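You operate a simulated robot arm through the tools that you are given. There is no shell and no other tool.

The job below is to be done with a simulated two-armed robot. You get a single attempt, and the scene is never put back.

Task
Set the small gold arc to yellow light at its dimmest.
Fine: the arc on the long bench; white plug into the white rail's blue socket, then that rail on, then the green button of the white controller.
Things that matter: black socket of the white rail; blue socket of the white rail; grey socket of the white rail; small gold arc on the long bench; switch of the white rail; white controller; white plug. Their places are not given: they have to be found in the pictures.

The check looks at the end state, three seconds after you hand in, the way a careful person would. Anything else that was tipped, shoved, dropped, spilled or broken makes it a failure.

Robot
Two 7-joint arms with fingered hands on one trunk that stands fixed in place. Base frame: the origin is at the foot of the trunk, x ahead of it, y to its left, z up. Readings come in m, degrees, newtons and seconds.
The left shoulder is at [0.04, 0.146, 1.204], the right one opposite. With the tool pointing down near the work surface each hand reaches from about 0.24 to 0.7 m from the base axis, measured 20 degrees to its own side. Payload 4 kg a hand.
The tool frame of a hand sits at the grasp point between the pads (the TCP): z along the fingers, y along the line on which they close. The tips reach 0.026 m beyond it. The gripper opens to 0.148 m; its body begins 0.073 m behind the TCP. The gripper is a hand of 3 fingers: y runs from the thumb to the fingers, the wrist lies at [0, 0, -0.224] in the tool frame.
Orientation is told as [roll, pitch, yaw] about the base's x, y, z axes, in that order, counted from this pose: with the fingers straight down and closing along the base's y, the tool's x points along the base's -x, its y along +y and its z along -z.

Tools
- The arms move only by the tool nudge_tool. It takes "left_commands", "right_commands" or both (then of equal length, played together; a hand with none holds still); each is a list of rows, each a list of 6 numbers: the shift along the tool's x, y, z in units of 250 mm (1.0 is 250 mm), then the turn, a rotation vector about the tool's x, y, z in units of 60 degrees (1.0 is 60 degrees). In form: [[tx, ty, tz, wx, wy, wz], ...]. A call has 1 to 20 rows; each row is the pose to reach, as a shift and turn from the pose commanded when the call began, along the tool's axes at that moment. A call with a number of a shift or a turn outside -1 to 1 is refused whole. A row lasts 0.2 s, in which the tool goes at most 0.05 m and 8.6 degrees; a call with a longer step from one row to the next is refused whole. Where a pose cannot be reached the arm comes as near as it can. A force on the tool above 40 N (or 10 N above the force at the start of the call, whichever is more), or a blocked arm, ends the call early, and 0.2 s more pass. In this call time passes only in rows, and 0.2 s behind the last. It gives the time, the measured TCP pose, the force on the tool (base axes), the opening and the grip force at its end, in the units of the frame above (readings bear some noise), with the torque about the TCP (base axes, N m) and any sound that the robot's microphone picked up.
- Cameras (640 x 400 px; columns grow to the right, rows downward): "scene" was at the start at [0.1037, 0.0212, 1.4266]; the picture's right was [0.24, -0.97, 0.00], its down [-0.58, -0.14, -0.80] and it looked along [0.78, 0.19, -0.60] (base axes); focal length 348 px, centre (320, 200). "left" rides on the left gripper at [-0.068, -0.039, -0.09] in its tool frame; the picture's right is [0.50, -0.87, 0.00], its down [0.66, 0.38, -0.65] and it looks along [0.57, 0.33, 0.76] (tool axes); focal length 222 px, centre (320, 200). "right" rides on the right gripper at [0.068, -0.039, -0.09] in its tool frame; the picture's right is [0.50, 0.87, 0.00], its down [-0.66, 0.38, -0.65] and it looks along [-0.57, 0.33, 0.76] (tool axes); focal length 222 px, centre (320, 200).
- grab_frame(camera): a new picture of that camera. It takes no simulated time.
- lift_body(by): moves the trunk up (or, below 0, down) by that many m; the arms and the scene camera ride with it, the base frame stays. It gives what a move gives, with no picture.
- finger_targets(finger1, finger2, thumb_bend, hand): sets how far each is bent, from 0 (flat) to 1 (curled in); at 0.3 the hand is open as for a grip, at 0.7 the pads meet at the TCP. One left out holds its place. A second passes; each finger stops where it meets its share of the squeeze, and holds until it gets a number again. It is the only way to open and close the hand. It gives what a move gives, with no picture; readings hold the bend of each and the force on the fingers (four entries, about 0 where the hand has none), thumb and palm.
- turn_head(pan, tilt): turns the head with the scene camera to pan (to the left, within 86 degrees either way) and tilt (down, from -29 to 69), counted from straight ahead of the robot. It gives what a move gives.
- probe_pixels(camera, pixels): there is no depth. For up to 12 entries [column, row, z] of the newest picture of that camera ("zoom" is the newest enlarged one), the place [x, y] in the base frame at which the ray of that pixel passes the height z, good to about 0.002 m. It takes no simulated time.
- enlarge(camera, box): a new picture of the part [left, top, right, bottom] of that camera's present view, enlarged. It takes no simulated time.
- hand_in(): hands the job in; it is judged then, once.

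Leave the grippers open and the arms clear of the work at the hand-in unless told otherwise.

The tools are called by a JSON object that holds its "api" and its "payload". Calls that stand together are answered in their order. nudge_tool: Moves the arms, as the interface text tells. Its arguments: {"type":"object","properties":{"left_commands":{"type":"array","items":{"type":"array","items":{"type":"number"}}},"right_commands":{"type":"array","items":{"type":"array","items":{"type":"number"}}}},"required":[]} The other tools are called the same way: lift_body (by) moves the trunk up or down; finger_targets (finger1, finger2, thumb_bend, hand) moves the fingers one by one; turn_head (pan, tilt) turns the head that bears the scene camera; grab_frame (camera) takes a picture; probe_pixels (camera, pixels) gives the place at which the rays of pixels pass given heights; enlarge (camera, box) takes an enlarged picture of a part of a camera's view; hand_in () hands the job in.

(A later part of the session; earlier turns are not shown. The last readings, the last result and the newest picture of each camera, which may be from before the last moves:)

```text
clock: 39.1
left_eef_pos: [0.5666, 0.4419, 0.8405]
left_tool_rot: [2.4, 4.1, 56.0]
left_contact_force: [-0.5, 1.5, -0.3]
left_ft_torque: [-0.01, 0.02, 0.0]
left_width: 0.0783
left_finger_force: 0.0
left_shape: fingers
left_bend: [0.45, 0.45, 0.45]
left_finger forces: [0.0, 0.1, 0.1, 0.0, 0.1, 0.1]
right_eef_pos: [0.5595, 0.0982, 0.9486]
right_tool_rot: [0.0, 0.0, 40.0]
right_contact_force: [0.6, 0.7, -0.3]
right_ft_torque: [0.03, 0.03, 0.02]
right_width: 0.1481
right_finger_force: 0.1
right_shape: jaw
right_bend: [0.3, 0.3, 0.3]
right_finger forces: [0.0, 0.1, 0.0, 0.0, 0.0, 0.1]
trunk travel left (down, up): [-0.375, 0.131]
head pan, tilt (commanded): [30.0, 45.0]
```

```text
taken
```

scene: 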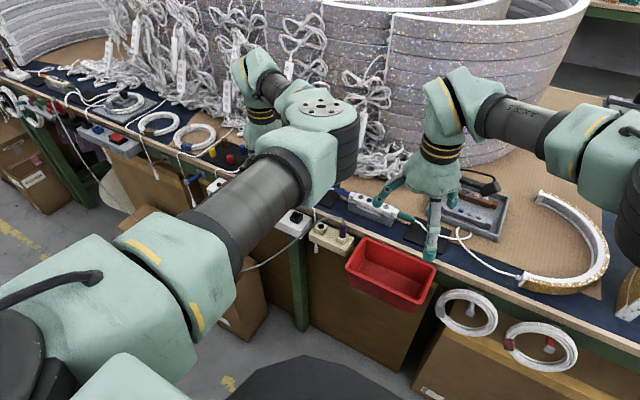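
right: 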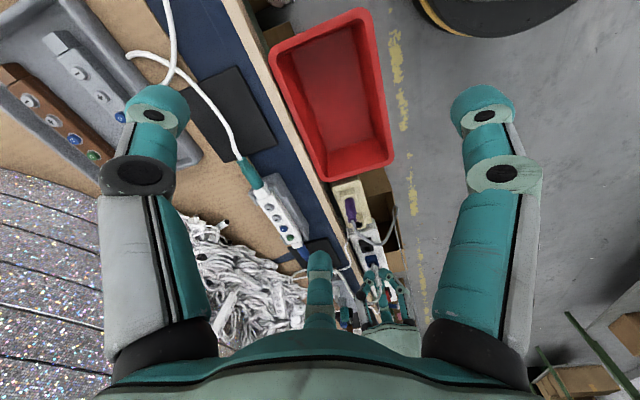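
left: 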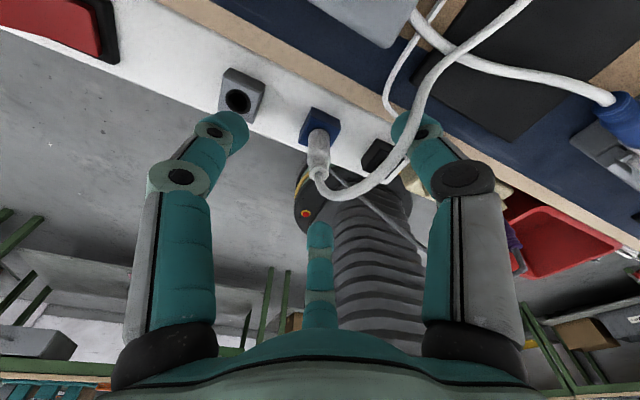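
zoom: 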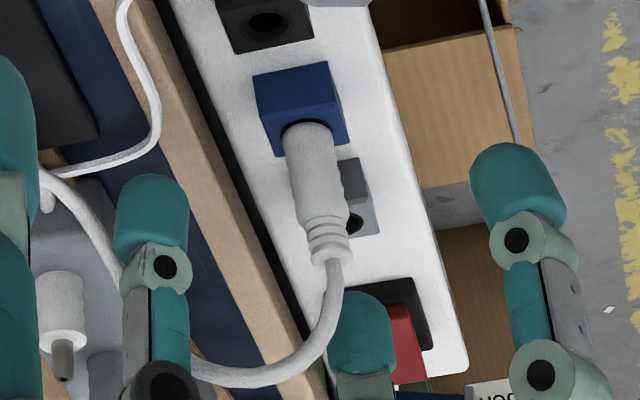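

The plug holds well in the blue socket. The lead passes between the thumb and finger 1, so raising straight up frees it. I'll raise the left hand another 0.14 m.

{"api": "nudge_tool", "payload": {"left_commands": [[0.0057, 0.0034, -0.08, 0, 0, 0], [0.0113, 0.0068, -0.16, 0, 0, 0], [0.017, 0.0102, -0.24, 0, 0, 0], [0.0255, 0.0154, -0.36, 0, 0, 0], [0.034, 0.0205, -0.48, 0, 0, 0], [0.04, 0.024, -0.56, 0, 0, 0]]}}

{"api": "grab_frame", "payload": {"camera": "left"}}

{"api": "grab_frame", "payload": {"camera": "right"}}

{"api": "grab_frame", "payload": {"camera": "scene"}}

```text
clock: 40.5
left_eef_pos: [0.5671, 0.4419, 0.9808]
left_tool_rot: [2.5, 4.1, 56.1]
left_contact_force: [-0.1, 0.9, -0.2]
left_ft_torque: [0.0, 0.01, 0.01]
left_width: 0.0782
left_finger_force: 0.0
left_shape: fingers
left_bend: [0.45, 0.45, 0.45]
left_finger forces: [0.0, 0.1, 0.1, 0.0, 0.0, 0.1]
right_eef_pos: [0.5597, 0.0986, 0.9503]
right_tool_rot: [0.0, -0.1, 40.0]
right_contact_force: [0.4, 0.7, 0.1]
right_ft_torque: [0.02, 0.02, -0.01]
right_width: 0.1475
right_finger_force: 0.0
right_shape: jaw
right_bend: [0.3, 0.3, 0.3]
right_finger forces: [0.0, 0.1, 0.1, 0.0, 0.0, 0.0]
trunk travel left (down, up): [-0.375, 0.131]
head pan, tilt (commanded): [30.0, 45.0]
```

```text
taken
```

left: 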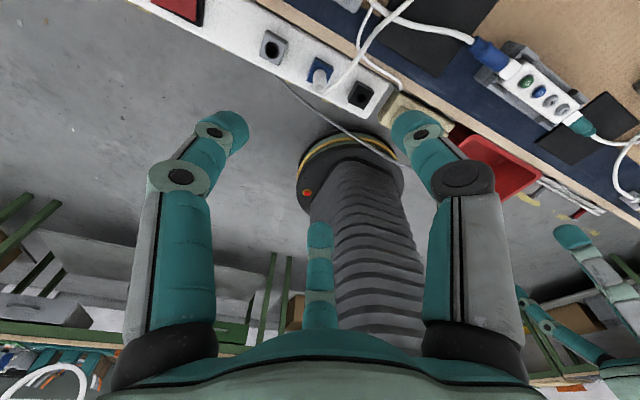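

```text
taken
```

right: 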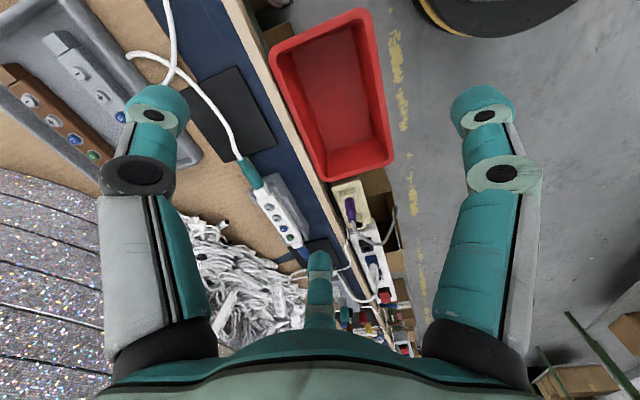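

```text
taken
```

scene: 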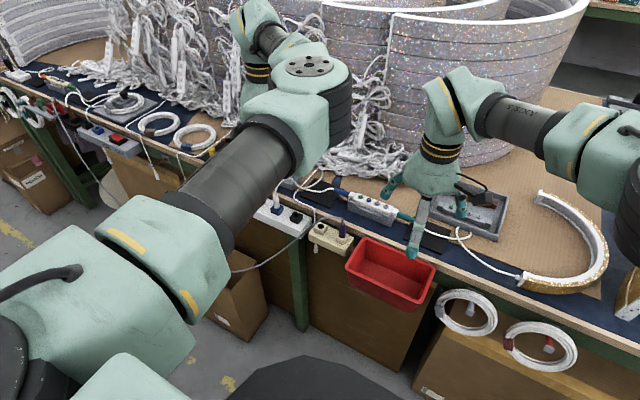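

The plug is firmly in the blue socket and the left hand is clear. Next is the rail's switch: the rocker's left side, toward the "ON" label and the dark lamp, stands up, so it is off. I'll press that left side with a single fingertip. First I'll level the left hand, turn it to yaw +10° and move it left.

{"api": "nudge_tool", "payload": {"left_commands": [[0, 0, 0, 0.0204, -0.034, 0], [0, 0, 0, 0.0408, -0.0677, 0]]}}

{"api": "nudge_tool", "payload": {"left_commands": [[-0.031, 0.061, 0, 0, 0, 0.128], [-0.062, 0.122, 0, 0, 0, 0.256], [-0.094, 0.183, 0, 0, 0, 0.384], [-0.125, 0.245, 0, 0, 0, 0.512], [-0.156, 0.306, 0, 0, 0, 0.64], [-0.187, 0.367, 0, 0, 0, 0.767]]}}

{"api": "finger_targets", "payload": {"hand": "left", "finger1": 0.45, "finger2": 1.0, "thumb_bend": 1.0}}

{"api": "grab_frame", "payload": {"camera": "left"}}

{"api": "grab_frame", "payload": {"camera": "right"}}

{"api": "grab_frame", "payload": {"camera": "scene"}}

```text
clock: 41.1
left_eef_pos: [0.5682, 0.443, 0.9805]
left_tool_rot: [0.0, 0.0, 56.0]
left_contact_force: [-1.0, -0.4, 0.2]
left_ft_torque: [-0.02, 0.06, 0.03]
left_width: 0.0782
left_finger_force: 0.0
left_shape: fingers
left_bend: [0.45, 0.45, 0.45]
left_finger forces: [0.1, 0.0, 0.0, 0.0, 0.1, 0.1]
right_eef_pos: [0.5596, 0.0988, 0.9486]
right_tool_rot: [-0.1, -0.1, 40.0]
right_contact_force: [0.8, -0.4, -0.3]
right_ft_torque: [0.0, -0.01, 0.01]
right_width: 0.148
right_finger_force: 0.0
right_shape: jaw
right_bend: [0.3, 0.3, 0.3]
right_finger forces: [0.1, 0.0, 0.1, 0.0, 0.0, 0.1]
trunk travel left (down, up): [-0.375, 0.131]
head pan, tilt (commanded): [30.0, 45.0]
```

```text
clock: 42.5
left_eef_pos: [0.5153, 0.5323, 0.9797]
left_tool_rot: [0.1, 0.0, 9.8]
left_contact_force: [-0.5, 0.2, 0.5]
left_ft_torque: [0.0, -0.02, -0.03]
left_width: 0.0781
left_finger_force: 0.0
left_shape: fingers
left_bend: [0.45, 0.45, 0.45]
left_finger forces: [0.0, 0.1, 0.0, 0.0, 0.0, 0.0]
right_eef_pos: [0.5589, 0.099, 0.9489]
right_tool_rot: [-0.1, -0.1, 40.0]
right_contact_force: [0.5, -0.6, -0.6]
right_ft_torque: [0.0, -0.02, -0.01]
right_width: 0.1481
right_finger_force: 0.1
right_shape: jaw
right_bend: [0.3, 0.3, 0.3]
right_finger forces: [0.0, 0.0, 0.0, 0.1, 0.0, 0.0]
trunk travel left (down, up): [-0.375, 0.131]
head pan, tilt (commanded): [30.0, 45.0]
```

```text
clock: 43.5
left_eef_pos: [0.5154, 0.5325, 0.9805]
left_tool_rot: [-0.1, 0.0, 10.1]
left_contact_force: [0.0, -0.3, -0.2]
left_ft_torque: [-0.01, 0.02, 0.0]
left_width: 0.0417
left_finger_force: 0.0
left_shape: fingers
left_bend: [0.45, 0.95, 0.9]
left_finger forces: [0.0, 0.1, 0.1, 0.0, 0.0, 0.0]
right_eef_pos: [0.5597, 0.0975, 0.9496]
right_tool_rot: [0.1, 0.1, 40.0]
right_contact_force: [0.0, -0.7, -0.3]
right_ft_torque: [-0.03, 0.0, 0.0]
right_width: 0.1478
right_finger_force: 0.1
right_shape: jaw
right_bend: [0.3, 0.3, 0.3]
right_finger forces: [0.1, 0.0, 0.0, 0.1, 0.0, 0.1]
trunk travel left (down, up): [-0.375, 0.131]
head pan, tilt (commanded): [30.0, 45.0]
```

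```text
taken
```

left: 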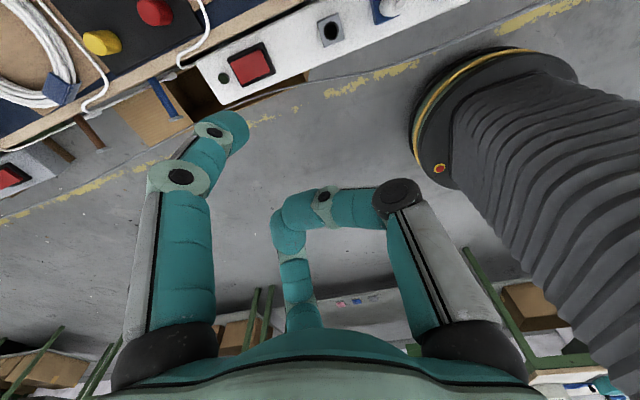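

```text
taken
```

right: 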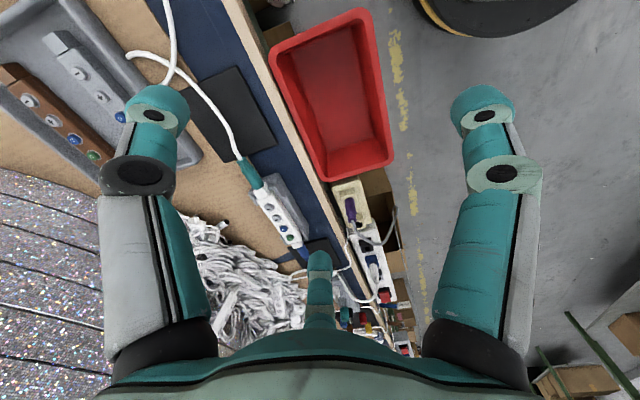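

```text
taken
```

scene: 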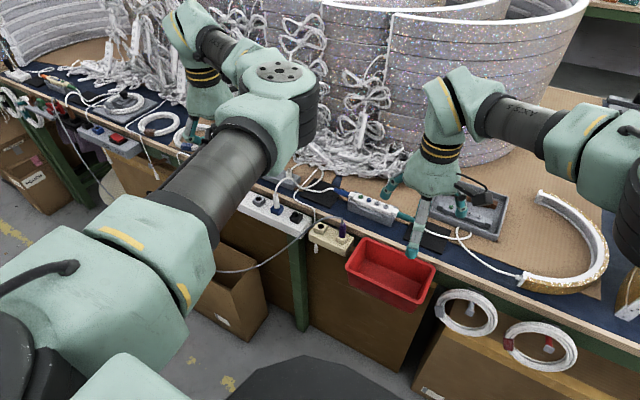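

Finger 1 (picture left) is extended while the other two are curled. I'll enlarge the rocker in the left view at (248,65) to see its state and locate it.

{"api": "enlarge", "payload": {"camera": "left", "box": [195, 30, 295, 100]}}

{"api": "enlarge", "payload": {"camera": "right", "box": [365, 270, 405, 330]}}

```text
5.71 times, centred on (245, 65) of left
```

zoom: 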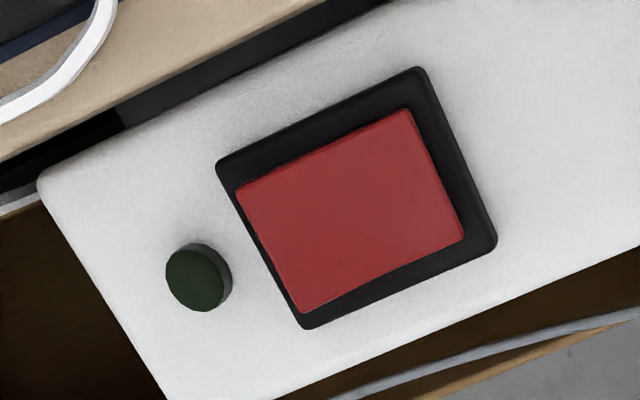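

```text
6.67 times, centred on (385, 300) of right
```

zoom: 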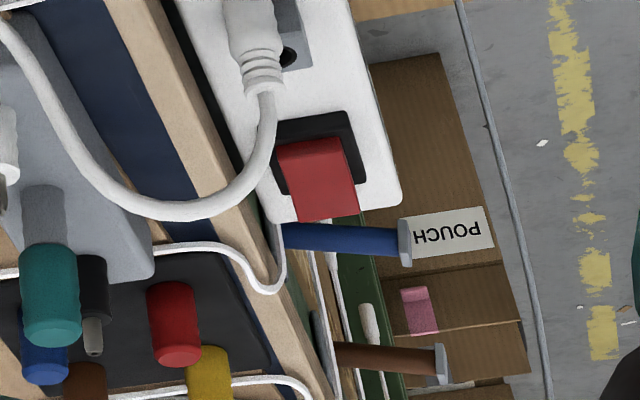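

The rocker is 36 × 27 mm with its +y end (next to the dark lamp) raised, so it is off. I'll probe its raised end (239.75,72), its centre (250.25,66.75) and the lamp (223.1,79).

{"api": "probe_pixels", "payload": {"camera": "left", "pixels": [[239.75, 72, 0.765], [239.75, 72, 0.775], [250.25, 66.75, 0.765], [250.25, 66.75, 0.775], [223.1, 79, 0.765], [223.1, 79, 0.775]]}}

{"api": "probe_pixels", "payload": {"camera": "right", "pixels": [[384.1, 300.2, 0.77], [384.1, 300.2, 0.78], [382.5, 293.5, 0.765], [382.5, 293.5, 0.775]]}}

```text
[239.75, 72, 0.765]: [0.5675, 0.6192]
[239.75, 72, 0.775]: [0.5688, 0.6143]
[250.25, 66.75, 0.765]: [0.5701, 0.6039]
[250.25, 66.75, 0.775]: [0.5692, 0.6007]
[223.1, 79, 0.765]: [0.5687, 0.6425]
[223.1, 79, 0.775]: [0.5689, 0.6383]
```

```text
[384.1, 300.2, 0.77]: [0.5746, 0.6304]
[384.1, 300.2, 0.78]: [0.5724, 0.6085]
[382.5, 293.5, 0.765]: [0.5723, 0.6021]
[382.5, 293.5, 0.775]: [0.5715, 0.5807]
```

The rocker centre is at about (0.569, 0.6015, 0.772). I'll aim fingertip 1 at about (0.569, 0.612), on the raised half. The hand will tilt 8° outward and hover with the fingertip about 33 mm above the rocker.

{"api": "nudge_tool", "payload": {"left_commands": [[-0.0142, 0.0326, 0.12, -0.0133, -0.0231, 0], [-0.0284, 0.0652, 0.24, -0.0267, -0.0462, 0], [-0.0426, 0.0978, 0.36, -0.04, -0.0693, 0], [-0.0568, 0.1304, 0.48, -0.0534, -0.0924, 0], [-0.071, 0.163, 0.602, -0.0667, -0.1155, 0]]}}

{"api": "grab_frame", "payload": {"camera": "left"}}

{"api": "enlarge", "payload": {"camera": "right", "box": [365, 265, 425, 345]}}

```text
clock: 44.7
left_eef_pos: [0.5281, 0.5773, 0.8304]
left_tool_rot: [3.9, -6.9, 9.7]
left_contact_force: [-0.5, -0.7, -0.6]
left_ft_torque: [0.0, -0.01, -0.01]
left_width: 0.042
left_finger_force: 0.2
left_shape: fingers
left_bend: [0.45, 0.95, 0.9]
left_finger forces: [0.0, 0.1, 0.0, 0.0, 0.0, 0.0]
right_eef_pos: [0.5607, 0.0991, 0.9501]
right_tool_rot: [0.0, 0.2, 40.0]
right_contact_force: [0.2, 0.9, -0.1]
right_ft_torque: [-0.04, 0.01, 0.0]
right_width: 0.148
right_finger_force: 0.1
right_shape: jaw
right_bend: [0.3, 0.3, 0.3]
right_finger forces: [0.0, 0.0, 0.1, 0.0, 0.0, 0.0]
trunk travel left (down, up): [-0.375, 0.131]
head pan, tilt (commanded): [30.0, 45.0]
```

```text
taken
```

left: 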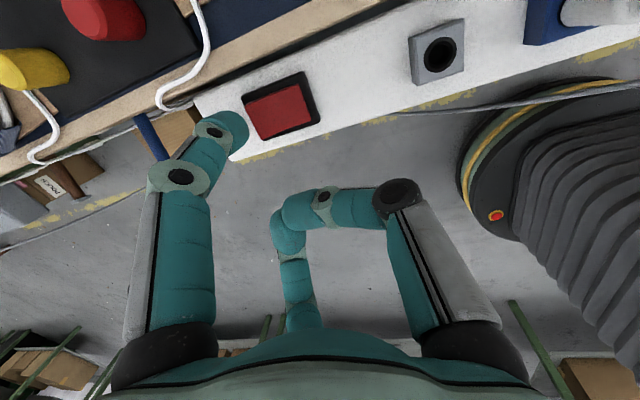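

```text
5.00 times, centred on (395, 305) of right
```

zoom: 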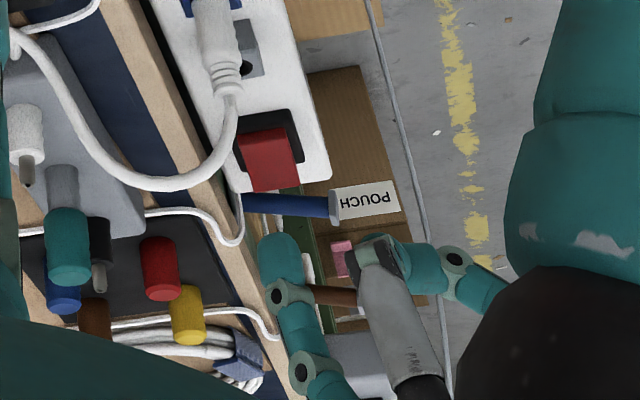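

In the left view the fingertip is at about (240,125) and the rocker at (280,107). I'll probe the fingertip at its present height (0.81) and the rocker from this fresh frame to confirm the landing point.

{"api": "enlarge", "payload": {"camera": "left", "box": [190, 60, 340, 160]}}

{"api": "probe_pixels", "payload": {"camera": "left", "pixels": [[240, 125, 0.81], [240, 125, 0.805], [246, 119, 0.81], [281, 107, 0.772], [262, 112, 0.775], [297, 101, 0.77]]}}

```text
4.00 times, centred on (265, 110) of left
```

zoom: 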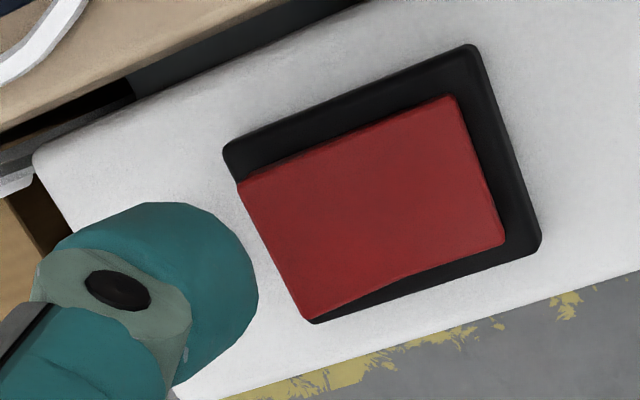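

```text
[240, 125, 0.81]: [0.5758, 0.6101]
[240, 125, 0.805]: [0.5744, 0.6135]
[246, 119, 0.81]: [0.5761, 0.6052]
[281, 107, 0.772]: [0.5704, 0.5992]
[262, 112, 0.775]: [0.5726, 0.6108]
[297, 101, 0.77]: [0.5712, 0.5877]
```

The fingertip is over (0.5755, 0.611); the rocker's centre is (0.570, 0.600). I'll shift 4 mm toward -x, lower 25 mm, then continue in small steps to contact.

{"api": "nudge_tool", "payload": {"left_commands": [[0.0093, -0.0014, 0.0324, 0, 0, 0], [0.0186, -0.0028, 0.0649, 0, 0, 0], [0.0279, -0.0042, 0.0973, 0, 0, 0]]}}

{"api": "enlarge", "payload": {"camera": "left", "box": [190, 80, 340, 180]}}

{"api": "enlarge", "payload": {"camera": "right", "box": [365, 275, 405, 325]}}

```text
clock: 45.5
left_eef_pos: [0.524, 0.5755, 0.8047]
left_tool_rot: [4.1, -7.0, 9.8]
left_contact_force: [0.0, 0.3, 0.8]
left_ft_torque: [0.08, -0.08, 0.02]
left_width: 0.0427
left_finger_force: 0.3
left_shape: fingers
left_bend: [0.44, 0.95, 0.9]
left_finger forces: [1.4, 0.1, 0.0, 0.0, 0.1, 0.1]
right_eef_pos: [0.5602, 0.0991, 0.9501]
right_tool_rot: [0.0, 0.1, 40.0]
right_contact_force: [0.0, 0.2, -0.9]
right_ft_torque: [0.01, -0.02, 0.0]
right_width: 0.148
right_finger_force: 0.0
right_shape: jaw
right_bend: [0.3, 0.3, 0.3]
right_finger forces: [0.1, 0.0, 0.0, 0.0, 0.0, 0.1]
trunk travel left (down, up): [-0.375, 0.131]
head pan, tilt (commanded): [30.0, 45.0]
```

```text
4.00 times, centred on (265, 130) of left
```

zoom: 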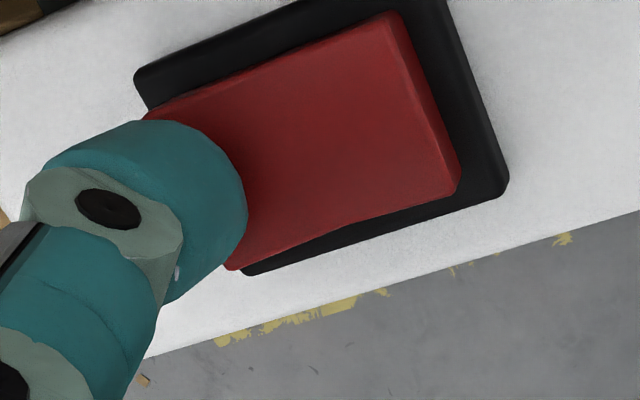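

```text
8.00 times, centred on (385, 300) of right
```

zoom: 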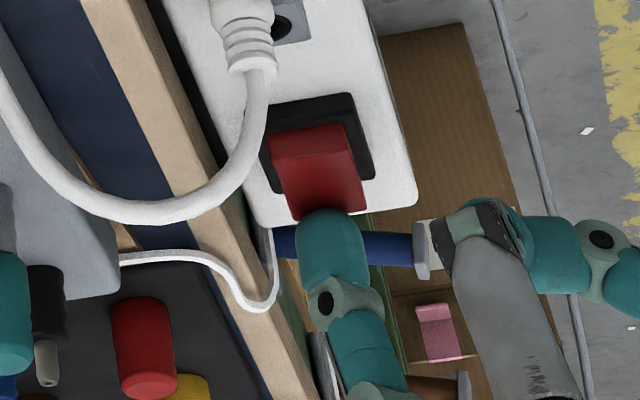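

The fingertip has just touched the raised end (1.4 N), a bit near its outer edge. I'll back off 3 mm, shift 6 mm toward -y, then press down in small steps to about 9 mm below first contact.

{"api": "nudge_tool", "payload": {"left_commands": [[0.0026, -0.0227, -0.014, 0, 0, 0], [0.004, -0.0235, -0.0021, 0, 0, 0], [0.0055, -0.0244, 0.0098, 0, 0, 0], [0.0069, -0.0252, 0.0216, 0, 0, 0], [0.0084, -0.026, 0.0335, 0, 0, 0]]}}

{"api": "enlarge", "payload": {"camera": "left", "box": [190, 80, 340, 180]}}

{"api": "enlarge", "payload": {"camera": "right", "box": [365, 275, 405, 325]}}

```text
clock: 46.7
left_eef_pos: [0.5235, 0.5701, 0.7984]
left_tool_rot: [4.3, -7.1, 9.7]
left_contact_force: [-2.4, -1.1, 11.8]
left_ft_torque: [0.45, -0.58, 0.01]
left_width: 0.0428
left_finger_force: 6.4
left_shape: fingers
left_bend: [0.44, 0.95, 0.9]
left_finger forces: [12.4, 0.0, 0.0, 0.1, 0.0, 0.1]
right_eef_pos: [0.5591, 0.0975, 0.9509]
right_tool_rot: [0.0, -0.1, 40.0]
right_contact_force: [0.3, -0.4, 1.0]
right_ft_torque: [0.01, 0.02, 0.0]
right_width: 0.1478
right_finger_force: 0.0
right_shape: jaw
right_bend: [0.3, 0.3, 0.3]
right_finger forces: [0.0, 0.0, 0.0, 0.0, 0.1, 0.0]
trunk travel left (down, up): [-0.375, 0.131]
head pan, tilt (commanded): [30.0, 45.0]
heard: click
```

```text
4.00 times, centred on (265, 130) of left
```

zoom: 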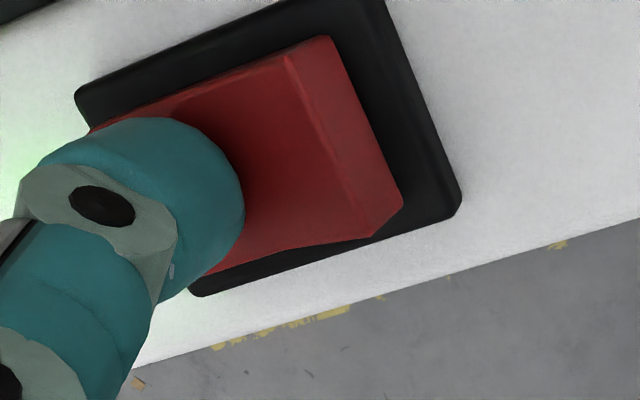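

```text
8.00 times, centred on (385, 300) of right
```

zoom: 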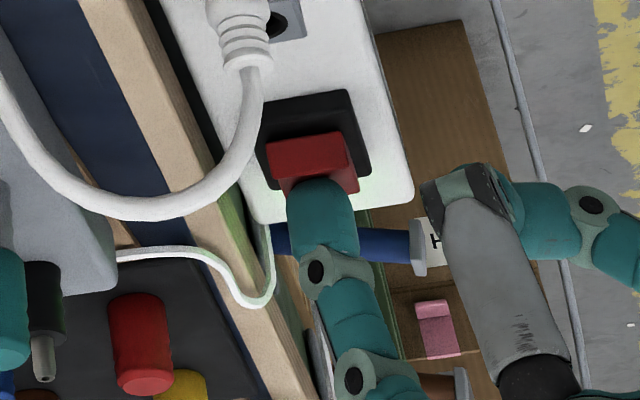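

A click was heard, the rocker flipped and the lamp glows green: the rail is on. I'll lift the finger straight up 0.13 m.

{"api": "nudge_tool", "payload": {"left_commands": [[-0.0096, 0.0056, -0.079, 0, 0, 0], [-0.0241, 0.0139, -0.198, 0, 0, 0], [-0.0434, 0.025, -0.356, 0, 0, 0], [-0.0627, 0.0362, -0.515, 0, 0, 0]]}}

{"api": "grab_frame", "payload": {"camera": "left"}}

{"api": "grab_frame", "payload": {"camera": "right"}}

{"api": "grab_frame", "payload": {"camera": "scene"}}

```text
clock: 47.7
left_eef_pos: [0.5216, 0.5684, 0.9272]
left_tool_rot: [4.1, -7.0, 9.6]
left_contact_force: [-0.1, 0.1, 0.6]
left_ft_torque: [-0.01, -0.01, 0.01]
left_width: 0.042
left_finger_force: 0.0
left_shape: fingers
left_bend: [0.45, 0.95, 0.9]
left_finger forces: [0.0, 0.1, 0.0, 0.0, 0.1, 0.0]
right_eef_pos: [0.5589, 0.0975, 0.9499]
right_tool_rot: [0.0, 0.0, 40.1]
right_contact_force: [-0.4, 0.9, -0.4]
right_ft_torque: [0.02, -0.02, 0.04]
right_width: 0.148
right_finger_force: 0.1
right_shape: jaw
right_bend: [0.3, 0.3, 0.3]
right_finger forces: [0.1, 0.0, 0.0, 0.0, 0.0, 0.0]
trunk travel left (down, up): [-0.375, 0.131]
head pan, tilt (commanded): [30.0, 45.0]
```

```text
taken
```

left: 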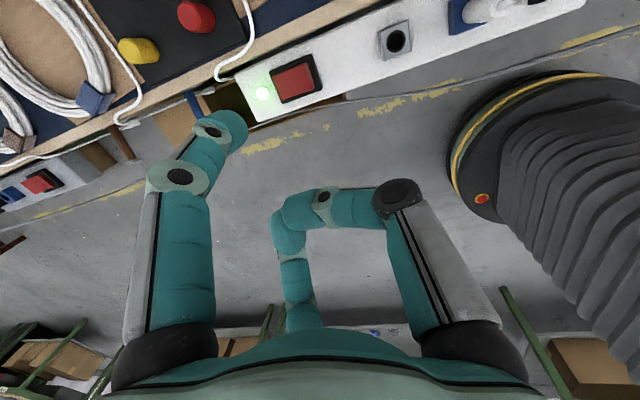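

```text
taken
```

right: 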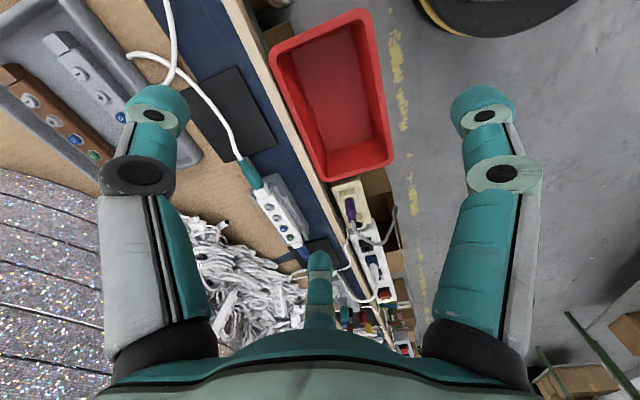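

```text
taken
```

scene: 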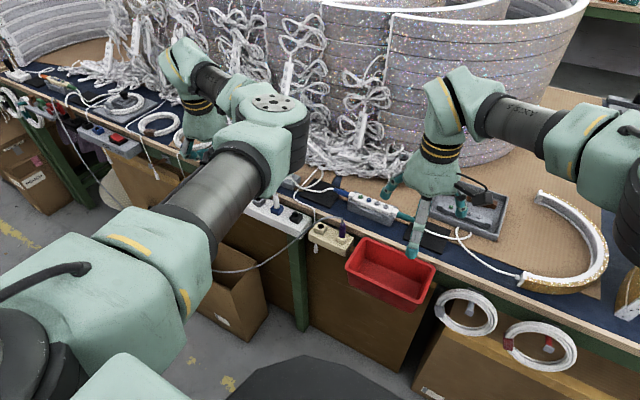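

The lamp is lit green. I'll check the arc and the controller in the scene view.

{"api": "enlarge", "payload": {"camera": "scene", "box": [500, 170, 620, 300]}}

{"api": "enlarge", "payload": {"camera": "scene", "box": [320, 170, 440, 260]}}

{"api": "enlarge", "payload": {"camera": "right", "box": [230, 150, 330, 270]}}

```text
3.08 times, centred on (560, 235) of scene
```

zoom: 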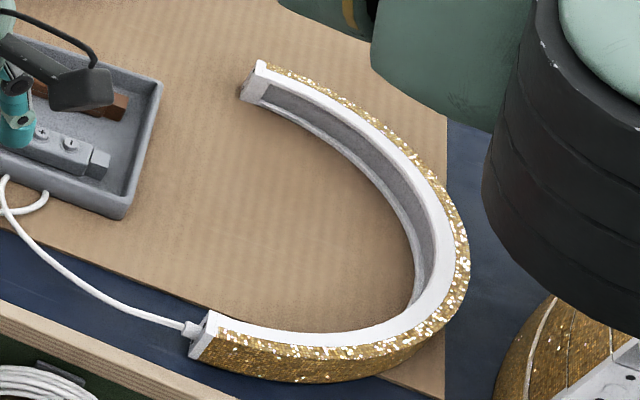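

```text
4.44 times, centred on (380, 215) of scene
```

zoom: 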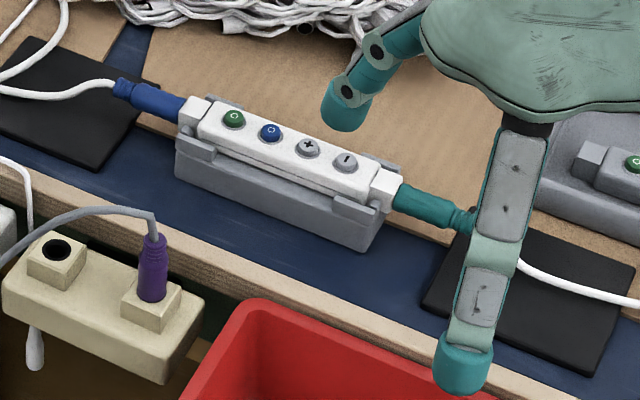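

```text
3.33 times, centred on (280, 210) of right
```

zoom: 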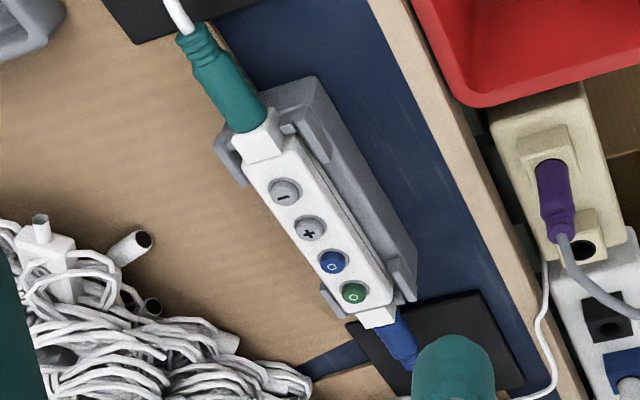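

The arc is still dark, as expected before the green button. I'll locate the buttons precisely from both cameras: green at right (290.5,237.9) and scene (360.4,196.5), blue at right (283.6,228.9) and scene (368.7,199.5).

{"api": "probe_pixels", "payload": {"camera": "right", "pixels": [[290.5, 237.9, 0.81], [290.5, 237.9, 0.82], [290.5, 237.9, 0.83], [283.6, 228.9, 0.81], [283.6, 228.9, 0.82], [283.6, 228.9, 0.83], [269.8, 207.9, 0.82]]}}

{"api": "probe_pixels", "payload": {"camera": "scene", "pixels": [[360.4, 196.5, 0.81], [360.4, 196.5, 0.82], [360.4, 196.5, 0.83], [368.7, 199.5, 0.81], [368.7, 199.5, 0.82], [368.7, 199.5, 0.83], [385.6, 206.7, 0.82]]}}

```text
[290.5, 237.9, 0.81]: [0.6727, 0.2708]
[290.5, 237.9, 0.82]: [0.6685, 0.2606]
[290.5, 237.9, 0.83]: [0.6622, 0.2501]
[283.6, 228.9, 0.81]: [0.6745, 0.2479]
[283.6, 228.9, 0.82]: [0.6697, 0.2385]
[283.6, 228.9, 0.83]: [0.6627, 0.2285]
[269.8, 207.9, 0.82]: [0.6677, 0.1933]
```

```text
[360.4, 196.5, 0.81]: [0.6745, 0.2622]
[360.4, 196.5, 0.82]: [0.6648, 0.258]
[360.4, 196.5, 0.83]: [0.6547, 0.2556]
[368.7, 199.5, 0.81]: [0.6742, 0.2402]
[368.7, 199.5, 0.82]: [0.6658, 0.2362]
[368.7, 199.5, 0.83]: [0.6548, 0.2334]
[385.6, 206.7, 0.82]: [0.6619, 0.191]
```

Green button: about (0.666, 0.259, 0.820); the buttons are 22 mm apart and the fingertip is 27 mm wide, so I'll aim 3 mm to the outer (+y) side of green. To avoid the purple plug and its cable, I'll come from the +y side with finger 1 pointing to azimuth -45°, which is yaw -75°. First I'll move the right hand back to make room for the left elbow, and level and raise the left hand.

{"api": "nudge_tool", "payload": {"left_commands": [[0, 0, -0.05, 0.0167, 0.0289, 0], [0, 0, -0.1, 0.0333, 0.0577, 0], [0, 0, -0.15, 0.05, 0.0866, 0], [0, 0, -0.2, 0.0667, 0.1155, 0]], "right_commands": [[0.108, -0.066, -0.05, 0, 0, -0.0625], [0.216, -0.132, -0.1, 0, 0, -0.125], [0.324, -0.198, -0.15, 0, 0, -0.1875], [0.431, -0.265, -0.2, 0, 0, -0.25]]}}

{"api": "grab_frame", "payload": {"camera": "right"}}

```text
clock: 48.7
left_eef_pos: [0.5189, 0.5644, 0.9771]
left_tool_rot: [0.0, 0.0, 9.9]
left_contact_force: [0.3, -0.1, 0.2]
left_ft_torque: [0.04, 0.0, 0.0]
left_width: 0.0423
left_finger_force: 0.1
left_shape: fingers
left_bend: [0.45, 0.95, 0.9]
left_finger forces: [0.1, 0.0, 0.1, 0.0, 0.0, 0.0]
right_eef_pos: [0.5202, -0.0236, 1.0]
right_tool_rot: [0.1, -0.1, 55.0]
right_contact_force: [-0.2, -0.2, 0.2]
right_ft_torque: [0.04, -0.01, 0.0]
right_width: 0.148
right_finger_force: 0.1
right_shape: jaw
right_bend: [0.3, 0.3, 0.3]
right_finger forces: [0.0, 0.0, 0.0, 0.1, 0.1, 0.0]
trunk travel left (down, up): [-0.375, 0.131]
head pan, tilt (commanded): [30.0, 45.0]
```

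```text
taken
```

right: 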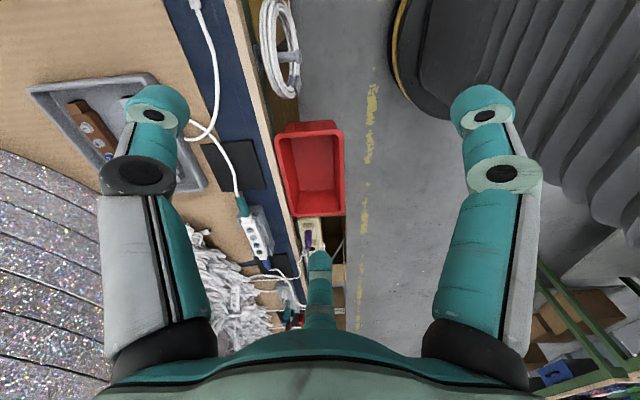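

The right camera still sees the controller at (255,240). Now I'll bring the left hand over, turning to yaw -75° in two stages and staying high.

{"api": "nudge_tool", "payload": {"left_commands": [[-0.0138, -0.1056, 0, 0, 0, 0.1416], [-0.0276, -0.2112, 0, 0, 0, 0.2832], [-0.0414, -0.3168, 0, 0, 0, 0.4248], [-0.0552, -0.4224, 0, 0, 0, 0.5664], [-0.069, -0.528, 0, 0, 0, 0.708]]}}

{"api": "nudge_tool", "payload": {"left_commands": [[-0.0924, -0.0616, 0.016, 0, 0, 0.1416], [-0.1848, -0.1232, 0.032, 0, 0, 0.2832], [-0.2772, -0.1848, 0.048, 0, 0, 0.4248], [-0.3696, -0.2464, 0.064, 0, 0, 0.5664], [-0.462, -0.308, 0.08, 0, 0, 0.708]]}}

{"api": "grab_frame", "payload": {"camera": "left"}}

{"api": "grab_frame", "payload": {"camera": "right"}}

{"api": "grab_frame", "payload": {"camera": "scene"}}

```text
clock: 49.9
left_eef_pos: [0.5589, 0.4344, 0.9766]
left_tool_rot: [0.0, 0.1, -32.7]
left_contact_force: [0.1, -0.3, 0.4]
left_ft_torque: [0.02, -0.02, 0.0]
left_width: 0.0424
left_finger_force: 0.1
left_shape: fingers
left_bend: [0.45, 0.95, 0.9]
left_finger forces: [0.0, 0.1, 0.1, 0.0, 0.1, 0.0]
right_eef_pos: [0.52, -0.0229, 0.9982]
right_tool_rot: [0.1, 0.0, 55.0]
right_contact_force: [-0.1, -0.1, 0.4]
right_ft_torque: [0.03, -0.01, 0.01]
right_width: 0.1479
right_finger_force: 0.1
right_shape: jaw
right_bend: [0.3, 0.3, 0.3]
right_finger forces: [0.0, 0.1, 0.1, 0.0, 0.0, 0.0]
trunk travel left (down, up): [-0.375, 0.131]
head pan, tilt (commanded): [30.0, 45.0]
```

```text
clock: 51.1
left_eef_pos: [0.6149, 0.3084, 0.9556]
left_tool_rot: [-0.1, 0.0, -75.1]
left_contact_force: [0.4, -0.3, -0.1]
left_ft_torque: [-0.01, 0.0, -0.02]
left_width: 0.0421
left_finger_force: 0.0
left_shape: fingers
left_bend: [0.45, 0.95, 0.9]
left_finger forces: [0.0, 0.0, 0.0, 0.0, 0.1, 0.1]
right_eef_pos: [0.5215, -0.0226, 1.0003]
right_tool_rot: [0.1, -0.1, 54.9]
right_contact_force: [0.5, -0.1, 0.4]
right_ft_torque: [-0.03, 0.01, -0.01]
right_width: 0.1478
right_finger_force: 0.1
right_shape: jaw
right_bend: [0.3, 0.3, 0.3]
right_finger forces: [0.0, 0.0, 0.0, 0.1, 0.0, 0.1]
trunk travel left (down, up): [-0.375, 0.131]
head pan, tilt (commanded): [30.0, 45.0]
```

```text
taken
```

left: 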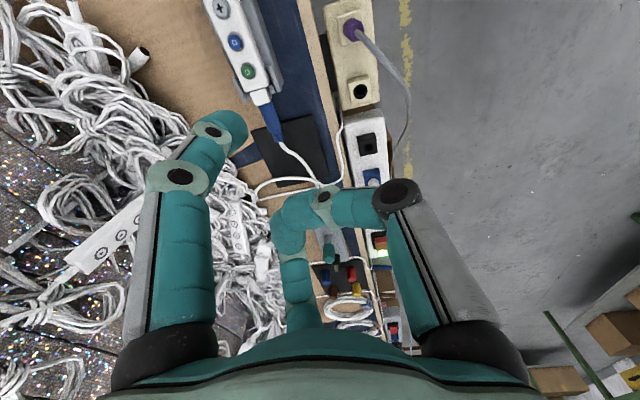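

```text
taken
```

right: 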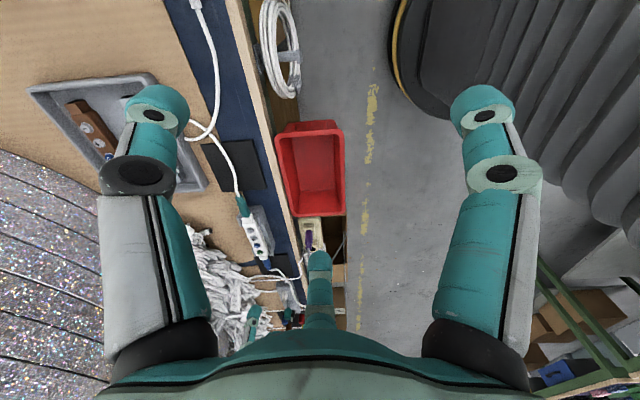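

```text
taken
```

scene: 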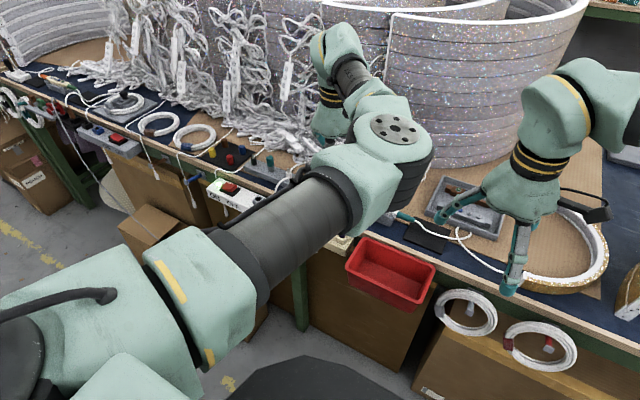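

The fingertip is at (238,128) and the green button at (248,70) in the left view. I'll enlarge and probe both.

{"api": "enlarge", "payload": {"camera": "left", "box": [190, 30, 310, 150]}}

{"api": "probe_pixels", "payload": {"camera": "left", "pixels": [[240, 125, 0.927], [246, 120, 0.927], [248.5, 70, 0.815], [248.5, 70, 0.82], [236, 42, 0.82]]}}

```text
3.33 times, centred on (250, 90) of left
```

zoom: 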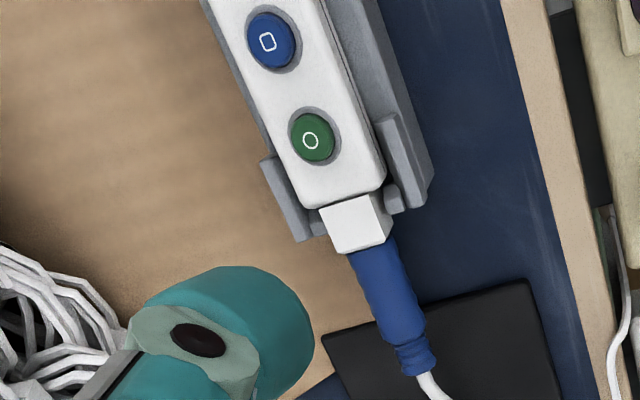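

```text
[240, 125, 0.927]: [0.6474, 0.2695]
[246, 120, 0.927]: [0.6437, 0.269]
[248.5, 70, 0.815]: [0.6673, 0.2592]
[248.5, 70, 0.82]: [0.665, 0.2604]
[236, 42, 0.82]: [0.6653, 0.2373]
```

Green is at (0.666, 0.260), and from the rocker press I know the fingertip lies about 59 mm out from the TCP. I'll shift so that the tip is over (0.666, 0.262) and lower to a tip height of about 0.832, then check.

{"api": "nudge_tool", "payload": {"left_commands": [[-0.007, 0.008, 0.1, 0, 0, 0], [-0.014, 0.016, 0.2, 0, 0, 0], [-0.021, 0.024, 0.3, 0, 0, 0], [-0.028, 0.0315, 0.37, 0, 0, 0]]}}

{"api": "grab_frame", "payload": {"camera": "left"}}

{"api": "enlarge", "payload": {"camera": "left", "box": [180, 60, 320, 170]}}

{"api": "enlarge", "payload": {"camera": "right", "box": [220, 200, 310, 290]}}

```text
clock: 52.1
left_eef_pos: [0.6245, 0.308, 0.8613]
left_tool_rot: [0.0, 0.0, -75.0]
left_contact_force: [-0.2, -0.5, -0.3]
left_ft_torque: [0.02, -0.03, 0.02]
left_width: 0.0424
left_finger_force: 0.0
left_shape: fingers
left_bend: [0.45, 0.95, 0.9]
left_finger forces: [0.0, 0.0, 0.0, 0.0, 0.1, 0.1]
right_eef_pos: [0.5205, -0.0221, 0.9997]
right_tool_rot: [0.1, 0.0, 55.0]
right_contact_force: [-0.2, -0.7, 0.1]
right_ft_torque: [0.01, 0.01, -0.03]
right_width: 0.148
right_finger_force: 0.0
right_shape: jaw
right_bend: [0.3, 0.3, 0.3]
right_finger forces: [0.0, 0.1, 0.0, 0.0, 0.0, 0.0]
trunk travel left (down, up): [-0.375, 0.131]
head pan, tilt (commanded): [30.0, 45.0]
```

```text
taken
```

left: 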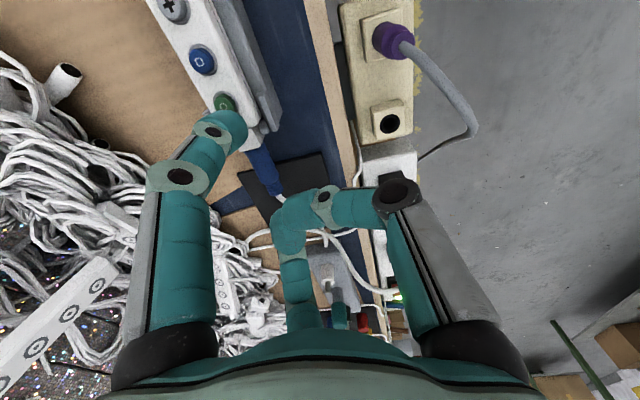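

```text
3.64 times, centred on (250, 115) of left
```

zoom: 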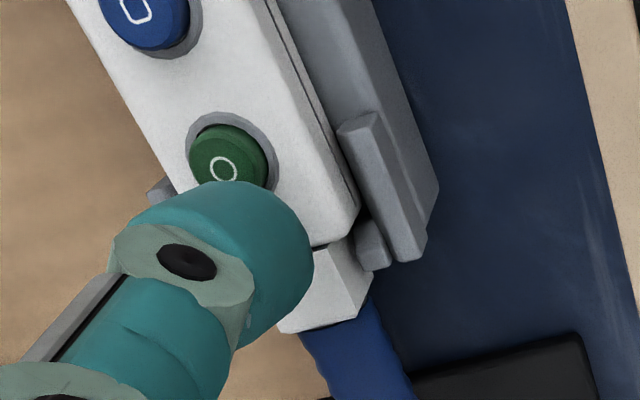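

```text
4.44 times, centred on (265, 245) of right
```

zoom: 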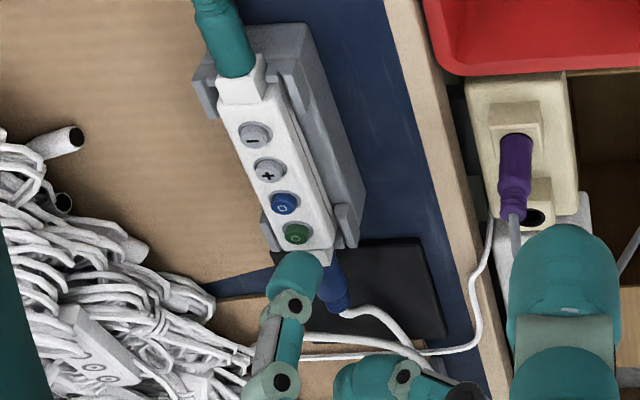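

The tip's end still lies about 10 mm to the +y side of green in both views. I'll shift -8 mm in y and lower 7 mm, then check again before pressing.

{"api": "nudge_tool", "payload": {"left_commands": [[-0.0155, -0.0042, 0, 0, 0, 0], [-0.031, -0.0083, 0.0, 0, 0, 0], [-0.031, -0.0083, 0.028, 0, 0, 0]]}}

{"api": "enlarge", "payload": {"camera": "left", "box": [180, 60, 320, 170]}}

{"api": "enlarge", "payload": {"camera": "right", "box": [230, 210, 290, 270]}}

```text
clock: 52.9
left_eef_pos: [0.6238, 0.2992, 0.8566]
left_tool_rot: [0.1, 0.0, -75.0]
left_contact_force: [-0.6, -0.6, 1.3]
left_ft_torque: [-0.1, -0.1, -0.01]
left_width: 0.0426
left_finger_force: 0.7
left_shape: fingers
left_bend: [0.45, 0.95, 0.9]
left_finger forces: [1.6, 0.0, 0.0, 0.1, 0.0, 0.0]
right_eef_pos: [0.5204, -0.0219, 0.9994]
right_tool_rot: [0.0, -0.1, 55.0]
right_contact_force: [0.0, -0.1, -1.1]
right_ft_torque: [-0.04, -0.01, 0.01]
right_width: 0.148
right_finger_force: 0.2
right_shape: jaw
right_bend: [0.3, 0.3, 0.3]
right_finger forces: [0.0, 0.0, 0.0, 0.1, 0.0, 0.1]
trunk travel left (down, up): [-0.375, 0.131]
head pan, tilt (commanded): [30.0, 45.0]
heard: click
```

```text
3.64 times, centred on (250, 115) of left
```

zoom: 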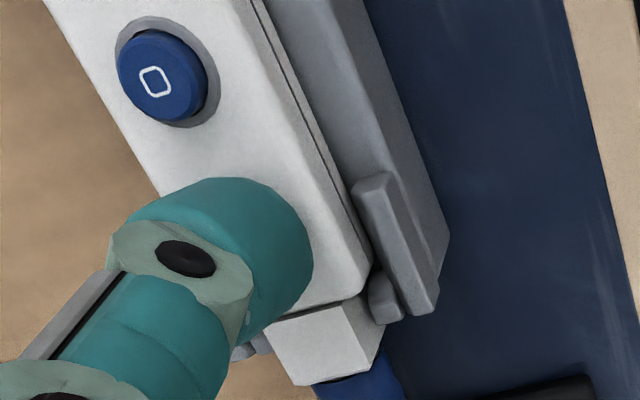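

```text
6.67 times, centred on (260, 240) of right
```

zoom: 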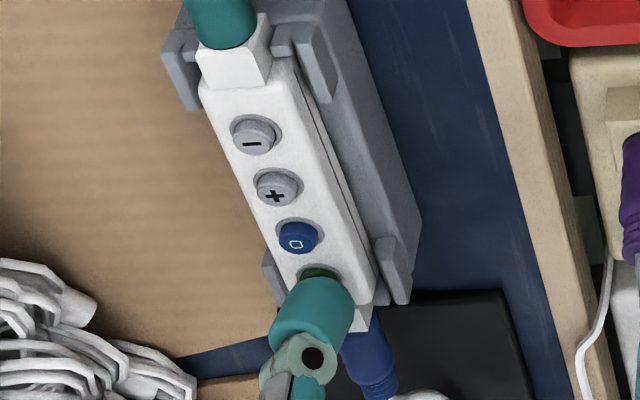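

A click was heard at only 1.6 N: the green button registered. I'll lift straight up 5 cm right away and look at the arc.

{"api": "nudge_tool", "payload": {"left_commands": [[0, 0, -0.08, 0, 0, 0], [0, 0, -0.2, 0, 0, 0]]}}

{"api": "grab_frame", "payload": {"camera": "scene"}}

{"api": "grab_frame", "payload": {"camera": "right"}}

{"api": "enlarge", "payload": {"camera": "right", "box": [230, 210, 290, 270]}}

```text
clock: 53.5
left_eef_pos: [0.6234, 0.2996, 0.9067]
left_tool_rot: [0.0, 0.1, -75.0]
left_contact_force: [0.2, 0.1, -0.4]
left_ft_torque: [-0.01, -0.01, 0.0]
left_width: 0.0424
left_finger_force: 0.0
left_shape: fingers
left_bend: [0.45, 0.95, 0.9]
left_finger forces: [0.0, 0.0, 0.1, 0.0, 0.1, 0.0]
right_eef_pos: [0.5203, -0.0232, 0.9993]
right_tool_rot: [0.0, 0.0, 54.9]
right_contact_force: [-0.8, -0.6, 0.9]
right_ft_torque: [-0.01, -0.03, 0.01]
right_width: 0.1479
right_finger_force: 0.2
right_shape: jaw
right_bend: [0.3, 0.3, 0.3]
right_finger forces: [0.0, 0.0, 0.0, 0.1, 0.0, 0.0]
trunk travel left (down, up): [-0.375, 0.131]
head pan, tilt (commanded): [30.0, 45.0]
```

```text
taken
```

scene: 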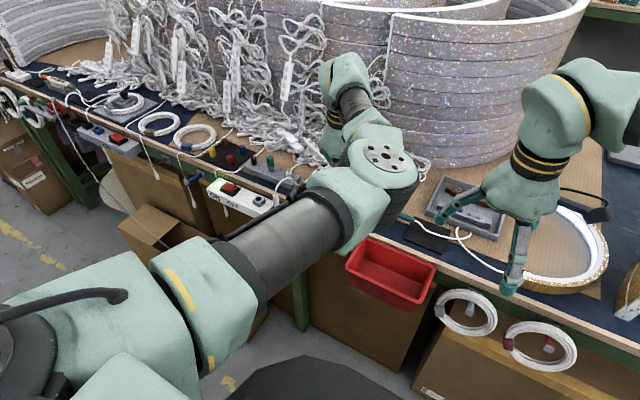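

```text
taken
```

right: 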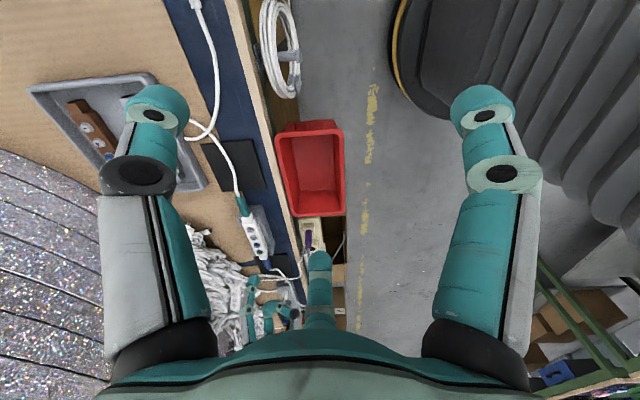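

```text
6.67 times, centred on (260, 240) of right
```

zoom: 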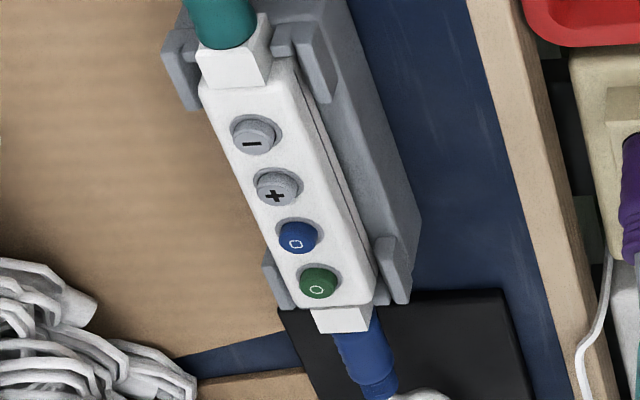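

The arc looks lit now. I'll enlarge it to read colour and brightness.

{"api": "enlarge", "payload": {"camera": "scene", "box": [490, 180, 630, 310]}}

```text
3.08 times, centred on (560, 245) of scene
```

zoom: 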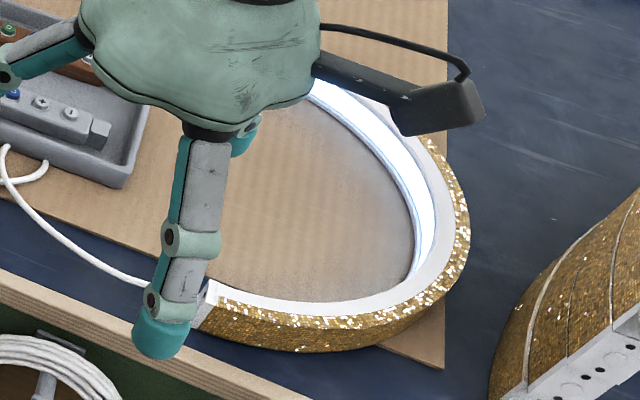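

The arc is lit bright cool white, so pressing green switched it on; it must still be set to yellow and dimmest. I'll try the blue button next, which likely changes colour: shift -25 mm in y and -1.5 mm in x, and lower to 11 mm above contact to check.

{"api": "nudge_tool", "payload": {"left_commands": [[-0.048, -0.016, 0, 0, 0, 0], [-0.095, -0.0317, 0, 0, 0, 0], [-0.095, -0.0317, 0.08, 0, 0, 0], [-0.095, -0.0317, 0.155, 0, 0, 0]]}}

{"api": "enlarge", "payload": {"camera": "left", "box": [180, 60, 320, 170]}}

{"api": "enlarge", "payload": {"camera": "right", "box": [230, 210, 290, 270]}}

```text
clock: 54.5
left_eef_pos: [0.6232, 0.2726, 0.8665]
left_tool_rot: [0.0, 0.0, -75.1]
left_contact_force: [-0.4, -0.1, 0.5]
left_ft_torque: [-0.01, 0.02, 0.0]
left_width: 0.0422
left_finger_force: 0.0
left_shape: fingers
left_bend: [0.45, 0.95, 0.9]
left_finger forces: [0.0, 0.0, 0.0, 0.0, 0.0, 0.0]
right_eef_pos: [0.5218, -0.0218, 0.9988]
right_tool_rot: [0.0, 0.0, 55.0]
right_contact_force: [0.1, -0.2, 1.0]
right_ft_torque: [0.01, 0.01, 0.01]
right_width: 0.1482
right_finger_force: 0.0
right_shape: jaw
right_bend: [0.3, 0.3, 0.3]
right_finger forces: [0.1, 0.1, 0.0, 0.0, 0.0, 0.1]
trunk travel left (down, up): [-0.375, 0.131]
head pan, tilt (commanded): [30.0, 45.0]
```

```text
3.64 times, centred on (250, 115) of left
```

zoom: 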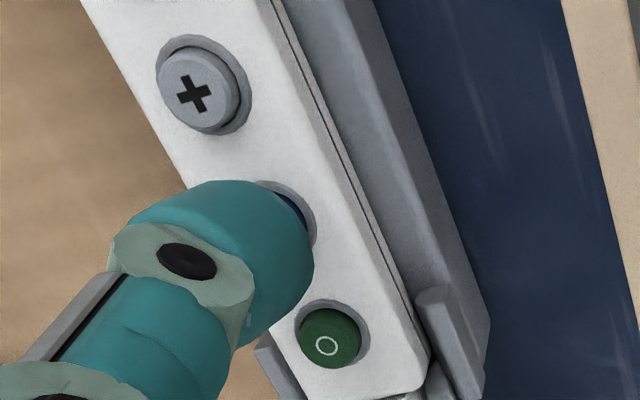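

```text
6.67 times, centred on (260, 240) of right
```

zoom: 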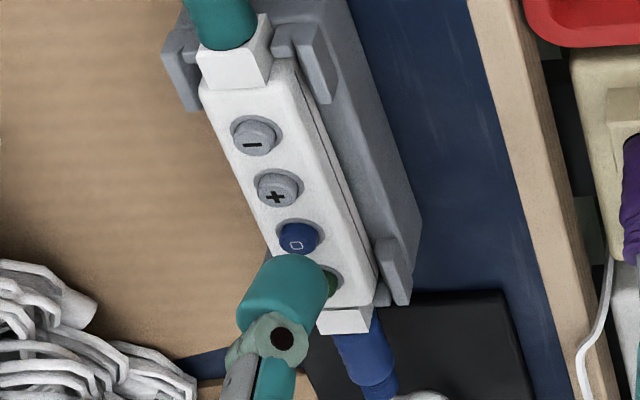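

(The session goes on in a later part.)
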